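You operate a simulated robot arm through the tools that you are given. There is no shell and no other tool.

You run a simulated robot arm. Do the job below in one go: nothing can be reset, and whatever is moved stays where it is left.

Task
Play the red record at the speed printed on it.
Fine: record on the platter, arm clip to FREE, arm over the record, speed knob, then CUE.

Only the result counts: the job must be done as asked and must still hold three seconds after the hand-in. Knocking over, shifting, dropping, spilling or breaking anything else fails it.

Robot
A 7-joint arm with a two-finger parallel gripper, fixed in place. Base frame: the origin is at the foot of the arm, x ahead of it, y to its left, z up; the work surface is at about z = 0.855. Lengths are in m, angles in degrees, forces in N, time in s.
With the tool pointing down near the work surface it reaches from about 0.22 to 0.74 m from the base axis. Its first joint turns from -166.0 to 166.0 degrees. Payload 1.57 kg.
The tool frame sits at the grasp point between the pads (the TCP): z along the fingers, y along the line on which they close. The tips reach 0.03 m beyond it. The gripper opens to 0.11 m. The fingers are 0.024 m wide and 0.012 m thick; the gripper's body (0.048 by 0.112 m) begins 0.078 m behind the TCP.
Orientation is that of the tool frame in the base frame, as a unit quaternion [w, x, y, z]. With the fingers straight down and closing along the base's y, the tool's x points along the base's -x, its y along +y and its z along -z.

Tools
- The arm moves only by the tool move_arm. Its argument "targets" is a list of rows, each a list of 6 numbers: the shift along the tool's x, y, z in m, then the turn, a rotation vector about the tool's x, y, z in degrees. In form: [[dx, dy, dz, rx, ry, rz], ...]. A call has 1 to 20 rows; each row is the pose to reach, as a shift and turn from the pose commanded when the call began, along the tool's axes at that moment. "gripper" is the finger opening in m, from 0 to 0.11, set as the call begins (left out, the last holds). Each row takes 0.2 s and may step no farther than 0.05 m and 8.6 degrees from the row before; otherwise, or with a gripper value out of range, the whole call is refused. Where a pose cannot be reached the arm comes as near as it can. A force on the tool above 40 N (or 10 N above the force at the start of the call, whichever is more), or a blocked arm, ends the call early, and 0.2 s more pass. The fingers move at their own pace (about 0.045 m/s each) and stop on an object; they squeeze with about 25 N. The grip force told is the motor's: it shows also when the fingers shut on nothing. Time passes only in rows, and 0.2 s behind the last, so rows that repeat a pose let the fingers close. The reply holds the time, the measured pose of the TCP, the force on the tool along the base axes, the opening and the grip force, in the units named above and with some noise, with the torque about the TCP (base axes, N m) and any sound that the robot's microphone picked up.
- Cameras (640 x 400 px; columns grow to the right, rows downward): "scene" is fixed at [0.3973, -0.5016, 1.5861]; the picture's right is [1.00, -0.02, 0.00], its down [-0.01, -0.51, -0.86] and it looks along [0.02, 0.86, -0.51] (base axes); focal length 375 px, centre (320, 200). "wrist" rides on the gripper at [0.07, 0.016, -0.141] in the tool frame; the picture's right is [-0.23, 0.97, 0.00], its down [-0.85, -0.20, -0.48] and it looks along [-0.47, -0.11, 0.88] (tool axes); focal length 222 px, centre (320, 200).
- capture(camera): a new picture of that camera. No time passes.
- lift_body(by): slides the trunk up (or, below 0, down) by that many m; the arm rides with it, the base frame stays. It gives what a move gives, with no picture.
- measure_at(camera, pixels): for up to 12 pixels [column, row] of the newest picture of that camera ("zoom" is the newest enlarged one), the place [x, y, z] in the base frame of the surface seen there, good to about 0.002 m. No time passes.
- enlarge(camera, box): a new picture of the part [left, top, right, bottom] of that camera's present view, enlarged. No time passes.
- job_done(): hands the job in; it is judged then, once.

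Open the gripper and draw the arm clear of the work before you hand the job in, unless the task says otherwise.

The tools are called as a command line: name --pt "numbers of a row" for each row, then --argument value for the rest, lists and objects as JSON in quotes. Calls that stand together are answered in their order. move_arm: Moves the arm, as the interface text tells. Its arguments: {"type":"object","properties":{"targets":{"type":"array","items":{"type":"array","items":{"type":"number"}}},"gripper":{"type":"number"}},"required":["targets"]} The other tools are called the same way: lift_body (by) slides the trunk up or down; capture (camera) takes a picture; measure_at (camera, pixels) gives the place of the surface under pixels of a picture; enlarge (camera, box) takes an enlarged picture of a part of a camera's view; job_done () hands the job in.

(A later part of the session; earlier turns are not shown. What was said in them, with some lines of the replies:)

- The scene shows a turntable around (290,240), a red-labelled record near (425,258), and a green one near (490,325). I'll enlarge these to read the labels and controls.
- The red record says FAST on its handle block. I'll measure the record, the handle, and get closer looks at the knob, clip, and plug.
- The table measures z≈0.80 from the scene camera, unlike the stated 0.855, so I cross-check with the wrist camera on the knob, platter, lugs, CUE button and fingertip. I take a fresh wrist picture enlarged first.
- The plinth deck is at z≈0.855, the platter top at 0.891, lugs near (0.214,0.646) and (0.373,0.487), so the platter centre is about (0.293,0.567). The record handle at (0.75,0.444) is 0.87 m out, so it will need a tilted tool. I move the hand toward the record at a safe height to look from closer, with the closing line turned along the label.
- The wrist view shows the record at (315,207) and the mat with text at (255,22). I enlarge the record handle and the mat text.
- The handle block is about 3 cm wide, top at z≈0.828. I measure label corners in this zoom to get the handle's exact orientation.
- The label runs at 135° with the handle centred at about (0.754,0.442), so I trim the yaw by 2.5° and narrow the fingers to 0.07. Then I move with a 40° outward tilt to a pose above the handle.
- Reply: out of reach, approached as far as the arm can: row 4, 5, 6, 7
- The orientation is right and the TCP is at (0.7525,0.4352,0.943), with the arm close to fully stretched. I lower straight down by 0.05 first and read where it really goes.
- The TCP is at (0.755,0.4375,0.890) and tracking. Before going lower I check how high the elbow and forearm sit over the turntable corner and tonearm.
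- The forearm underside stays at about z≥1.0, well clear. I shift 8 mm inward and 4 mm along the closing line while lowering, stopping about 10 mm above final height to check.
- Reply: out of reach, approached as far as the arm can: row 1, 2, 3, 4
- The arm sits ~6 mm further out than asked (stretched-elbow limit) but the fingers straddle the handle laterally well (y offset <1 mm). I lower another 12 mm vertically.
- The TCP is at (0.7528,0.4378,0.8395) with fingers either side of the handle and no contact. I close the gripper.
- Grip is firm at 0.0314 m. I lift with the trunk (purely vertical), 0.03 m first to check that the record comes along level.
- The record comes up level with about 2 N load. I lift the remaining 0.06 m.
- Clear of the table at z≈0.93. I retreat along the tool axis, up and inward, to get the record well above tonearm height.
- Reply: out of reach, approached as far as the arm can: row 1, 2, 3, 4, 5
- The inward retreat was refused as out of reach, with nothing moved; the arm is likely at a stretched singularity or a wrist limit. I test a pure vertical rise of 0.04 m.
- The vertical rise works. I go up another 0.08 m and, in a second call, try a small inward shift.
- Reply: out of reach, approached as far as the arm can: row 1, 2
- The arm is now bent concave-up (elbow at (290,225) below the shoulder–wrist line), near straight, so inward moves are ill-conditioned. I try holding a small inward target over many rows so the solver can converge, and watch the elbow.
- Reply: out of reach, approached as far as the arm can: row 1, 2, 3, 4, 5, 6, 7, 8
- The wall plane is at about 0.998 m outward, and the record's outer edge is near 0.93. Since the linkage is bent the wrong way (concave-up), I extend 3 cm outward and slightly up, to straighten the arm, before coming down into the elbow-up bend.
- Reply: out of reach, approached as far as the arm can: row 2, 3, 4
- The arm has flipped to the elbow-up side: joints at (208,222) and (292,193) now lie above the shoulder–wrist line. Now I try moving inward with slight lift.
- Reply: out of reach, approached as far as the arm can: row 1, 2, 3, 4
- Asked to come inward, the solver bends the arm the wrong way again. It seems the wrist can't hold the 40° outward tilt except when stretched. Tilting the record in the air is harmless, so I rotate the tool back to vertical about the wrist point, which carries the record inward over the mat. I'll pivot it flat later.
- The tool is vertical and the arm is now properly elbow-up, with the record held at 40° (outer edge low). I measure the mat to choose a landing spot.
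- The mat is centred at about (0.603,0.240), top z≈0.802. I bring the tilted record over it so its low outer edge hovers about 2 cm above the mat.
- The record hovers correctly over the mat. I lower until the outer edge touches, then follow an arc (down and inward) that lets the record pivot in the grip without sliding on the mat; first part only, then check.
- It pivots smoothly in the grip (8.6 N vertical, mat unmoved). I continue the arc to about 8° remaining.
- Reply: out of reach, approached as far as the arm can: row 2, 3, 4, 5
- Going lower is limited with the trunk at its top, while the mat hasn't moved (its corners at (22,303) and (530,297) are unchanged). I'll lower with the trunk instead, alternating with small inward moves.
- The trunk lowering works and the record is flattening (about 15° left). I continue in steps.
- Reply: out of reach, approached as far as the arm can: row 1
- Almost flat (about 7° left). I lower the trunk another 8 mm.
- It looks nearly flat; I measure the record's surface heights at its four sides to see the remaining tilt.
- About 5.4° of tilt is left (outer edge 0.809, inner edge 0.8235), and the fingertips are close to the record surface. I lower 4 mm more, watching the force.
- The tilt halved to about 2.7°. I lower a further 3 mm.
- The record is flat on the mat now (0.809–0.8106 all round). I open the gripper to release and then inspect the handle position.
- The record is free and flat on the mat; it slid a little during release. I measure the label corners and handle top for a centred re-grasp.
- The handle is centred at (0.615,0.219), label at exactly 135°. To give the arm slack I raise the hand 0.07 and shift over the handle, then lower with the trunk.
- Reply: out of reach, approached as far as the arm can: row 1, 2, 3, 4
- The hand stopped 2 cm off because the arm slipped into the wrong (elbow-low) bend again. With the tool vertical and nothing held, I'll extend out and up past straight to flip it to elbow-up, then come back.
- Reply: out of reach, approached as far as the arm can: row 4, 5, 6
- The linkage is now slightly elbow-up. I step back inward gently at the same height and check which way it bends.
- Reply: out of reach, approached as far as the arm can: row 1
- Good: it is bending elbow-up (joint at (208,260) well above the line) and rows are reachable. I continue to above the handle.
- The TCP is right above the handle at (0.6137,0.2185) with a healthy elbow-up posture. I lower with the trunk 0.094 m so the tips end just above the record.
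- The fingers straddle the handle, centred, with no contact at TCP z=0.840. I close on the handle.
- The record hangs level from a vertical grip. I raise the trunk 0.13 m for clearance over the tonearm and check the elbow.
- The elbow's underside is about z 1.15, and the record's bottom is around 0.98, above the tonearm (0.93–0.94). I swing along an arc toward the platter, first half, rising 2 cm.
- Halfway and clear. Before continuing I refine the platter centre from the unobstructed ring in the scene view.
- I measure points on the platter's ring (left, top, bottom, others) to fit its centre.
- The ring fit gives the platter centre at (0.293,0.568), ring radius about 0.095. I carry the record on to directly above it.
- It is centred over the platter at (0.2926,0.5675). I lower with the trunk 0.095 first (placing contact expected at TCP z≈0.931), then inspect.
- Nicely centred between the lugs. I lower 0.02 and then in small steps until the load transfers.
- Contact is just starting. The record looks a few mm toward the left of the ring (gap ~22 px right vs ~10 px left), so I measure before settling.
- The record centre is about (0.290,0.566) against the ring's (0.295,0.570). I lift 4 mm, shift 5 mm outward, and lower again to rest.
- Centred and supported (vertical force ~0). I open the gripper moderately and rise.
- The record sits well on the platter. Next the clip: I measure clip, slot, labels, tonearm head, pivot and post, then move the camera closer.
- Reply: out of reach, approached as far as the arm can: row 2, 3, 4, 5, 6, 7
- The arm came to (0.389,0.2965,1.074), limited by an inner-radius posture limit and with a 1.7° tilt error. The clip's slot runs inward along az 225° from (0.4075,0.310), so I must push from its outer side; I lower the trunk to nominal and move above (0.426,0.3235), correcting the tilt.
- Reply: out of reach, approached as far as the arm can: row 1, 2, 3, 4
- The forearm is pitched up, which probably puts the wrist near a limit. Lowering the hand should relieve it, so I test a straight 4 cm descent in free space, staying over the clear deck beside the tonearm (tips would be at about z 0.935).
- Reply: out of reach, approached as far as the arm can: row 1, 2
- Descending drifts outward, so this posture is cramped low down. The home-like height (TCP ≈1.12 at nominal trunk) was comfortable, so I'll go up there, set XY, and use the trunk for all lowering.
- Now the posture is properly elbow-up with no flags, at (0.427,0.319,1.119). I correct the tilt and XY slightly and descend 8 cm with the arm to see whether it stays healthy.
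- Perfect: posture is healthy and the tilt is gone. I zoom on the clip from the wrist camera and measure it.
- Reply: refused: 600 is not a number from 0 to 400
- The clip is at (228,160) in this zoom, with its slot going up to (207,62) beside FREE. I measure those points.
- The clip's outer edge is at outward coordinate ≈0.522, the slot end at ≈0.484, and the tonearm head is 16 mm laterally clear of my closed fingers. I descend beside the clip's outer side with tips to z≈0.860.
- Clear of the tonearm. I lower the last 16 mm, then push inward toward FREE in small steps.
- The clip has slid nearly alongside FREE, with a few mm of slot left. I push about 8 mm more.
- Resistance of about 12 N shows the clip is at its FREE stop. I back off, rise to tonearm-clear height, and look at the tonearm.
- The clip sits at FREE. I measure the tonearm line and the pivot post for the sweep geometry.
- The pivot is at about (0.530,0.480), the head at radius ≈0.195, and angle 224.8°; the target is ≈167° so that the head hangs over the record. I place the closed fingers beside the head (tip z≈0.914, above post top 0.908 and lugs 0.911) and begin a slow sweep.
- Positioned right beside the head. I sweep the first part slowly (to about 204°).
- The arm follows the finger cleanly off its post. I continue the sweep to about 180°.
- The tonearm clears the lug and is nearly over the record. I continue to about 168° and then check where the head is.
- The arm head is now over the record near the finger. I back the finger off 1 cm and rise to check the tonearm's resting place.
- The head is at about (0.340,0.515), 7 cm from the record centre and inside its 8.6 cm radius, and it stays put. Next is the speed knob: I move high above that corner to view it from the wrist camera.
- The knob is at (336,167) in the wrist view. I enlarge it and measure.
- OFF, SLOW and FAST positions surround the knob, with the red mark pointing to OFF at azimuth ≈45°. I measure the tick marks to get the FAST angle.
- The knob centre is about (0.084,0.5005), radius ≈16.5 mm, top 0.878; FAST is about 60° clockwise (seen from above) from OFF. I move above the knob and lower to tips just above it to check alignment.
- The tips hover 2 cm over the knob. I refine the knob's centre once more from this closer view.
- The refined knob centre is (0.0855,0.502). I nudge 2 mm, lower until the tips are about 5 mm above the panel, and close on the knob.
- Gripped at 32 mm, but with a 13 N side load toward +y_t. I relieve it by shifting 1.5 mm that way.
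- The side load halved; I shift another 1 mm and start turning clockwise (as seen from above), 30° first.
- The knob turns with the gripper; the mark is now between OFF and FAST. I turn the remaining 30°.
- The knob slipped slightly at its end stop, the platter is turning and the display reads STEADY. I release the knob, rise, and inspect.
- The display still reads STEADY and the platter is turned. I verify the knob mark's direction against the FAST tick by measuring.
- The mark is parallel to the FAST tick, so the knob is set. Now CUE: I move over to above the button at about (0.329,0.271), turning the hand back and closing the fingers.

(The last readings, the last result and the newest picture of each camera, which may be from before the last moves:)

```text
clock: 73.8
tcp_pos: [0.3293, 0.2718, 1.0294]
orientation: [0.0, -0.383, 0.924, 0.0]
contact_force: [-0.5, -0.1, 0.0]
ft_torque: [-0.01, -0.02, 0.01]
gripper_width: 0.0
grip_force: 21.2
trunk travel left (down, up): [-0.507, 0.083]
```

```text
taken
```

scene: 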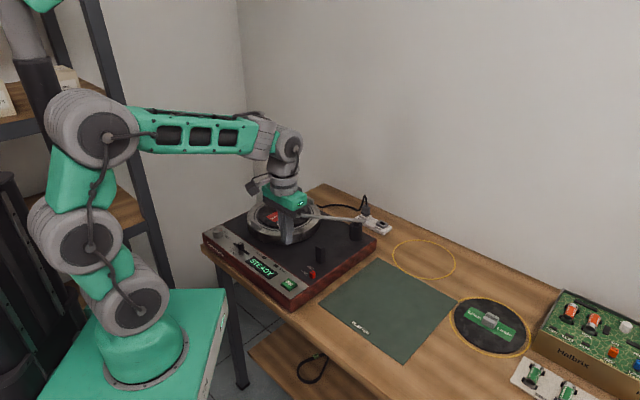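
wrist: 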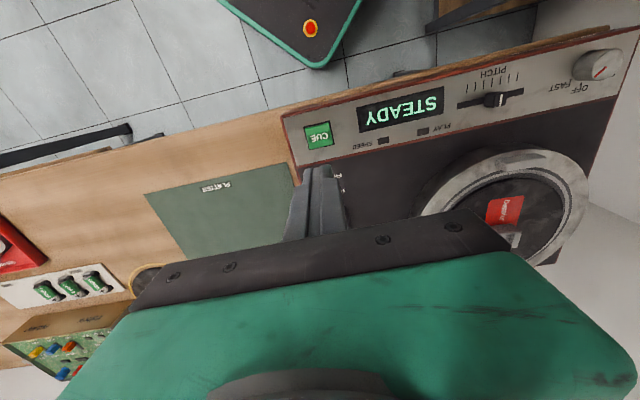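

The platter is rotating (the label is in a new orientation). I measure the CUE button corners.

enlarge --camera "wrist" --box '[285, 100, 365, 160]'

measure_at --camera "zoom" --pixels '[[270, 235], [180, 210], [350, 190], [200, 310], [380, 295], [260, 180], [290, 300]]'

```text
6.67 times, centred on (325, 130) of wrist
```

zoom: 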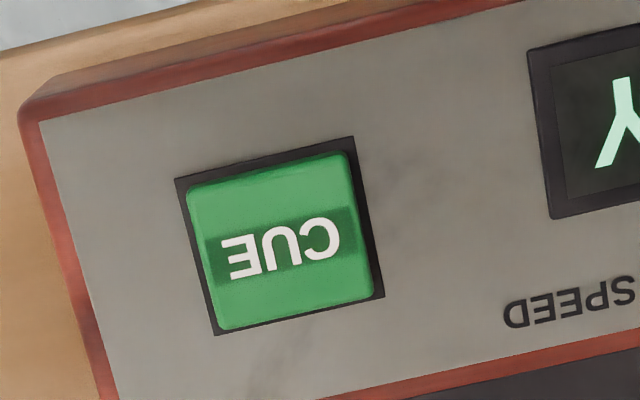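

```text
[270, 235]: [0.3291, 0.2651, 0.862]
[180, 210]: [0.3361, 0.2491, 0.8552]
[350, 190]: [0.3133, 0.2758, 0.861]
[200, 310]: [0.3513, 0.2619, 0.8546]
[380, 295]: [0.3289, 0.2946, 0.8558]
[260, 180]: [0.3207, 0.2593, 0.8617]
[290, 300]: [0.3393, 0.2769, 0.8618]
```

The button centre is (0.329,0.267), top z≈0.862. I descend until the tips are about 8 mm above it.

move_arm --pt "0.0034 -0.0034 0.04 0 0 0" --pt "0.0034 -0.0034 0.08 0 0 0" --pt "0.0034 -0.0034 0.115 0 0 0" --pt "0.0034 -0.0034 0.129 0 0 0"

enlarge --camera "wrist" --box '[270, 100, 390, 200]'

enlarge --camera "scene" --box '[235, 190, 345, 310]'

```text
clock: 74.8
tcp_pos: [0.3286, 0.2668, 0.9006]
orientation: [0.0, -0.382, 0.924, 0.0]
contact_force: [0.2, -1.0, -0.4]
ft_torque: [-0.01, -0.02, 0.01]
gripper_width: 0.0
grip_force: 21.4
trunk travel left (down, up): [-0.507, 0.083]
```

```text
4.00 times, centred on (330, 150) of wrist
```

zoom: 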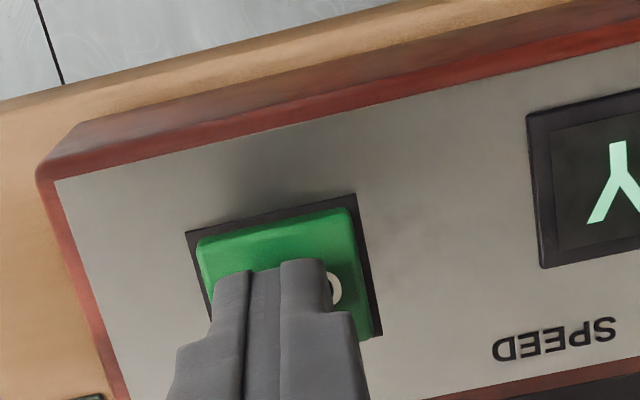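

```text
3.33 times, centred on (290, 250) of scene
```

zoom: 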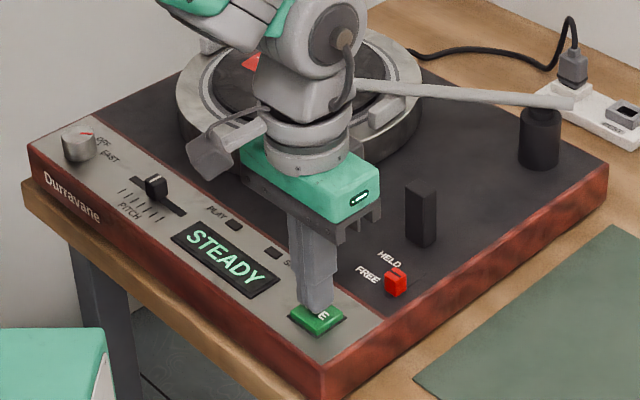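

The tips are centred over CUE. I press down in small increments and then release.

move_arm --pt "0 0 0.006 0 0 0" --pt "0 0 0.009 0 0 0" --pt "0 0 0.011 0 0 0" --pt "0 0 0.013 0 0 0"

enlarge --camera "scene" --box '[235, 190, 345, 310]'

```text
clock: 75.8
tcp_pos: [0.3287, 0.2673, 0.8891]
orientation: [0.0, -0.382, 0.924, 0.001]
contact_force: [-0.6, -0.1, 3.0]
ft_torque: [0.0, 0.05, 0.02]
gripper_width: 0.0
grip_force: 21.3
trunk travel left (down, up): [-0.507, 0.083]
heard: click
```

```text
3.33 times, centred on (290, 250) of scene
```

zoom: 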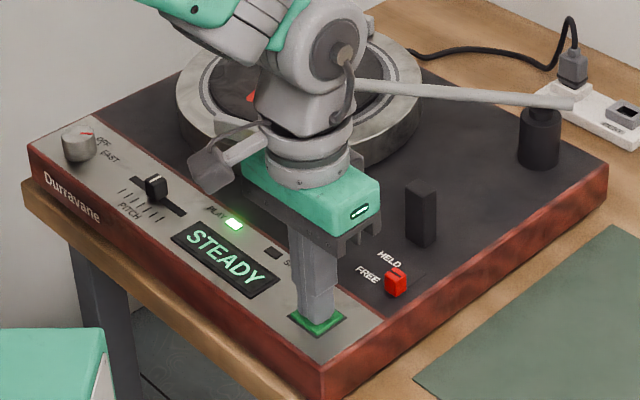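

A click was heard and the PLAY lamp lit. I raise the hand straight up and look at the lamps and tonearm.

move_arm --pt "0 0 -0.02 0 0 0" --pt "0 0 -0.06 0 0 0" --pt "0 0 -0.1 0 0 0" --pt "0 0 -0.14 0 0 0" --pt "0 0 -0.18 0 0 0" --pt "0 0 -0.22 0 0 0"

capture --camera "scene"

enlarge --camera "scene" --box '[195, 180, 385, 310]'

```text
clock: 77.2
tcp_pos: [0.3297, 0.2665, 1.1084]
orientation: [-0.001, -0.383, 0.924, -0.001]
contact_force: [0.0, 0.2, 0.1]
ft_torque: [-0.03, 0.01, -0.01]
gripper_width: 0.0
grip_force: 21.7
trunk travel left (down, up): [-0.507, 0.083]
```

```text
taken
```

scene: 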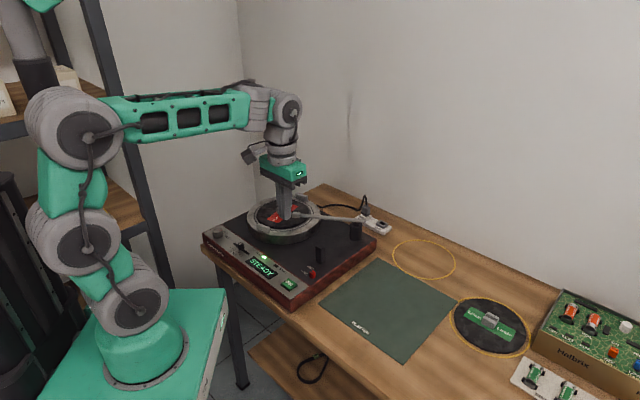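

```text
3.08 times, centred on (290, 245) of scene
```

zoom: 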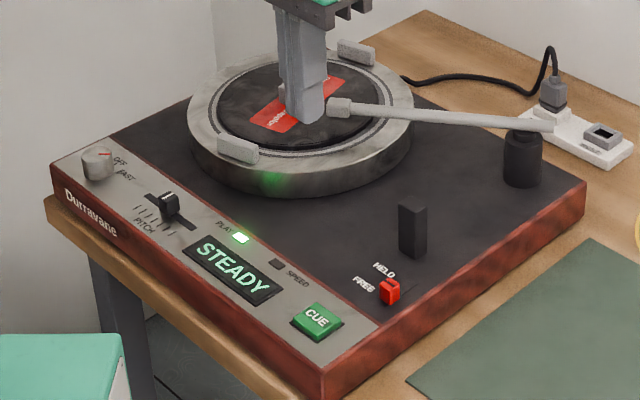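

PLAY is lit, the display reads STEADY, and the arm stays over the turning record. I draw the hand away to the side, open the gripper, and watch whether the state holds.

move_arm --pt "0.0137 -0.0392 -0.02 0 0 0" --pt "0.0274 -0.0783 -0.04 0 0 0" --pt "0.0412 -0.1175 -0.06 0 0 0" --pt "0.0549 -0.1566 -0.06 0 0 0" --pt "0.0686 -0.1958 -0.06 0 0 0" --gripper 0.06

capture --camera "scene"

enlarge --camera "scene" --box '[195, 180, 385, 310]'

enlarge --camera "scene" --box '[225, 235, 310, 295]'

```text
clock: 78.5
tcp_pos: [0.4201, 0.0799, 1.1686]
orientation: [0.0, -0.383, 0.924, 0.0]
contact_force: [0.2, 0.5, -0.8]
ft_torque: [-0.01, 0.03, 0.01]
gripper_width: 0.06
grip_force: 0.0
trunk travel left (down, up): [-0.507, 0.083]
```

```text
taken
```

scene: 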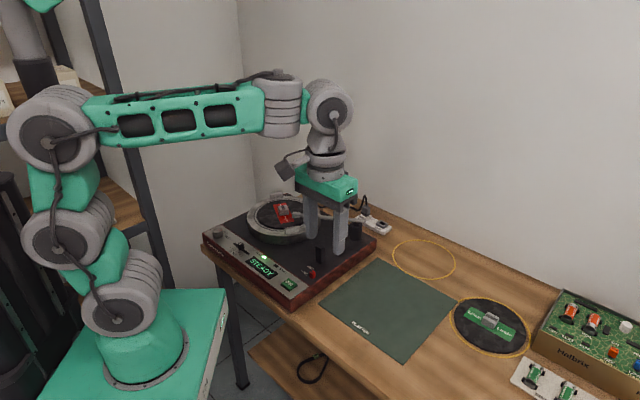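

```text
3.08 times, centred on (290, 245) of scene
```

zoom: 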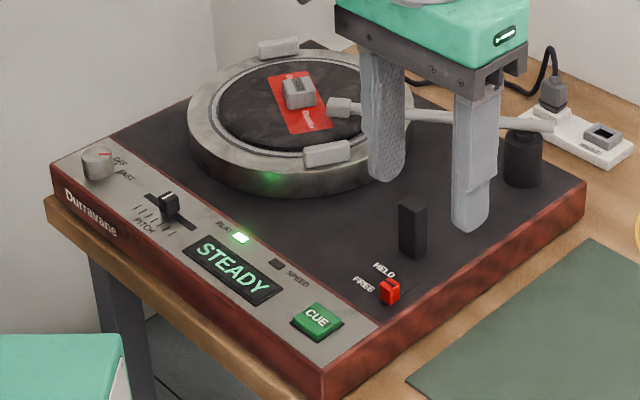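

```text
6.67 times, centred on (268, 265) of scene
```

zoom: 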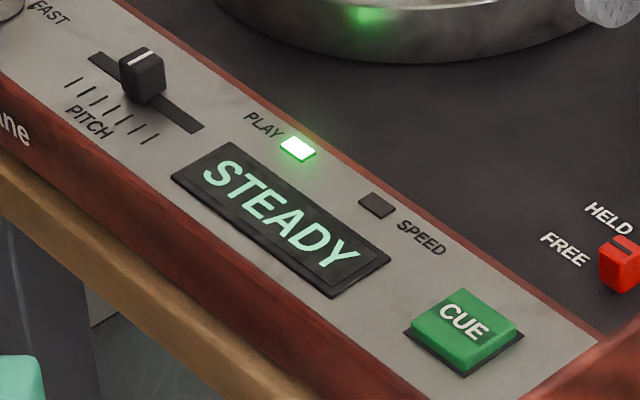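

The record keeps turning under the arm with PLAY lit and STEADY shown; the SPEED lamp is dark. I wait about 2.5 s more to confirm everything holds and that the rest of the table is unchanged.

move_arm --pt "0 -0.03 -0.02 0 0 0" --pt "0 -0.06 -0.04 0 0 0" --pt "0 -0.06 -0.04 0 0 0" --pt "0 -0.06 -0.04 0 0 0" --pt "0 -0.06 -0.04 0 0 0" --pt "0 -0.06 -0.04 0 0 0" --pt "0 -0.06 -0.04 0 0 0" --pt "0 -0.06 -0.04 0 0 0" --pt "0 -0.06 -0.04 0 0 0" --pt "0 -0.06 -0.04 0 0 0" --pt "0 -0.06 -0.04 0 0 0" --pt "0 -0.06 -0.04 0 0 0"

enlarge --camera "scene" --box '[195, 180, 385, 310]'

enlarge --camera "scene" --box '[300, 200, 640, 400]'

```text
clock: 81.0
tcp_pos: [0.4623, 0.0371, 1.2097]
orientation: [0.0, -0.382, 0.924, 0.001]
contact_force: [0.4, 0.0, -0.7]
ft_torque: [0.01, 0.02, -0.01]
gripper_width: 0.06
grip_force: 0.1
trunk travel left (down, up): [-0.507, 0.083]
```

```text
3.08 times, centred on (290, 245) of scene
```

zoom: 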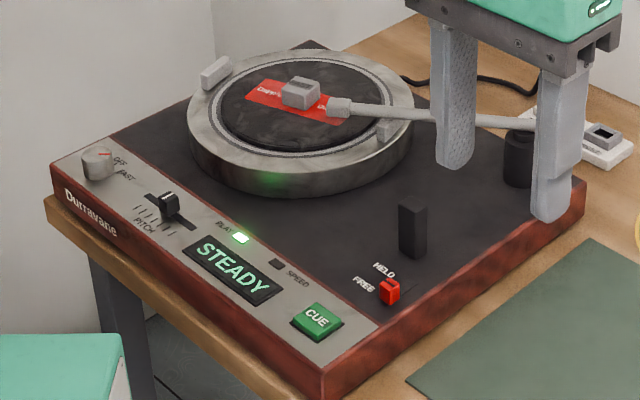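

```text
1.88 times, centred on (470, 300) of scene
```

zoom: 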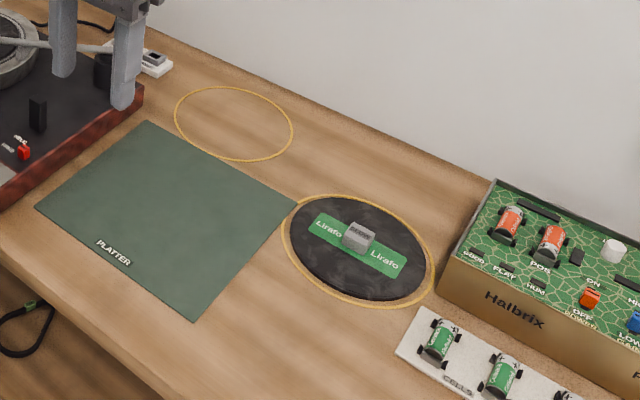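

The record has kept turning with PLAY lit, STEADY shown, the arm over it, the clip at FREE and the knob at FAST. The other items are undisturbed, the gripper is open and the hand is clear, so I hand the job in.

job_done

```text
The job is handed in.
```

The red record is on the platter, turning at FAST, the speed printed on its handle. The job is handed in, but I have no verdict back.

- **State at hand-in:** the clip was at FREE and the arm was over the record. CUE gave an audible click, the PLAY lamp lit, and the display read STEADY. This still held about five seconds after I pressed CUE. The SPEED lamp stayed dark; I took that as no fault, but I don't know what it signals.
- **Extra step on the mat:** the arm couldn't carry the record level from its ring. I set it down on the green mat, pivoted it flat and gripped it again. The edge dragged about 1 cm while being pivoted, and the record slid about 3 cm when I let go. The mat itself did not move.
- **Everything else:** the green record, amplifier, cells and power strip looked unmoved in the last pictures. The gripper is open and the hand is clear of the work.
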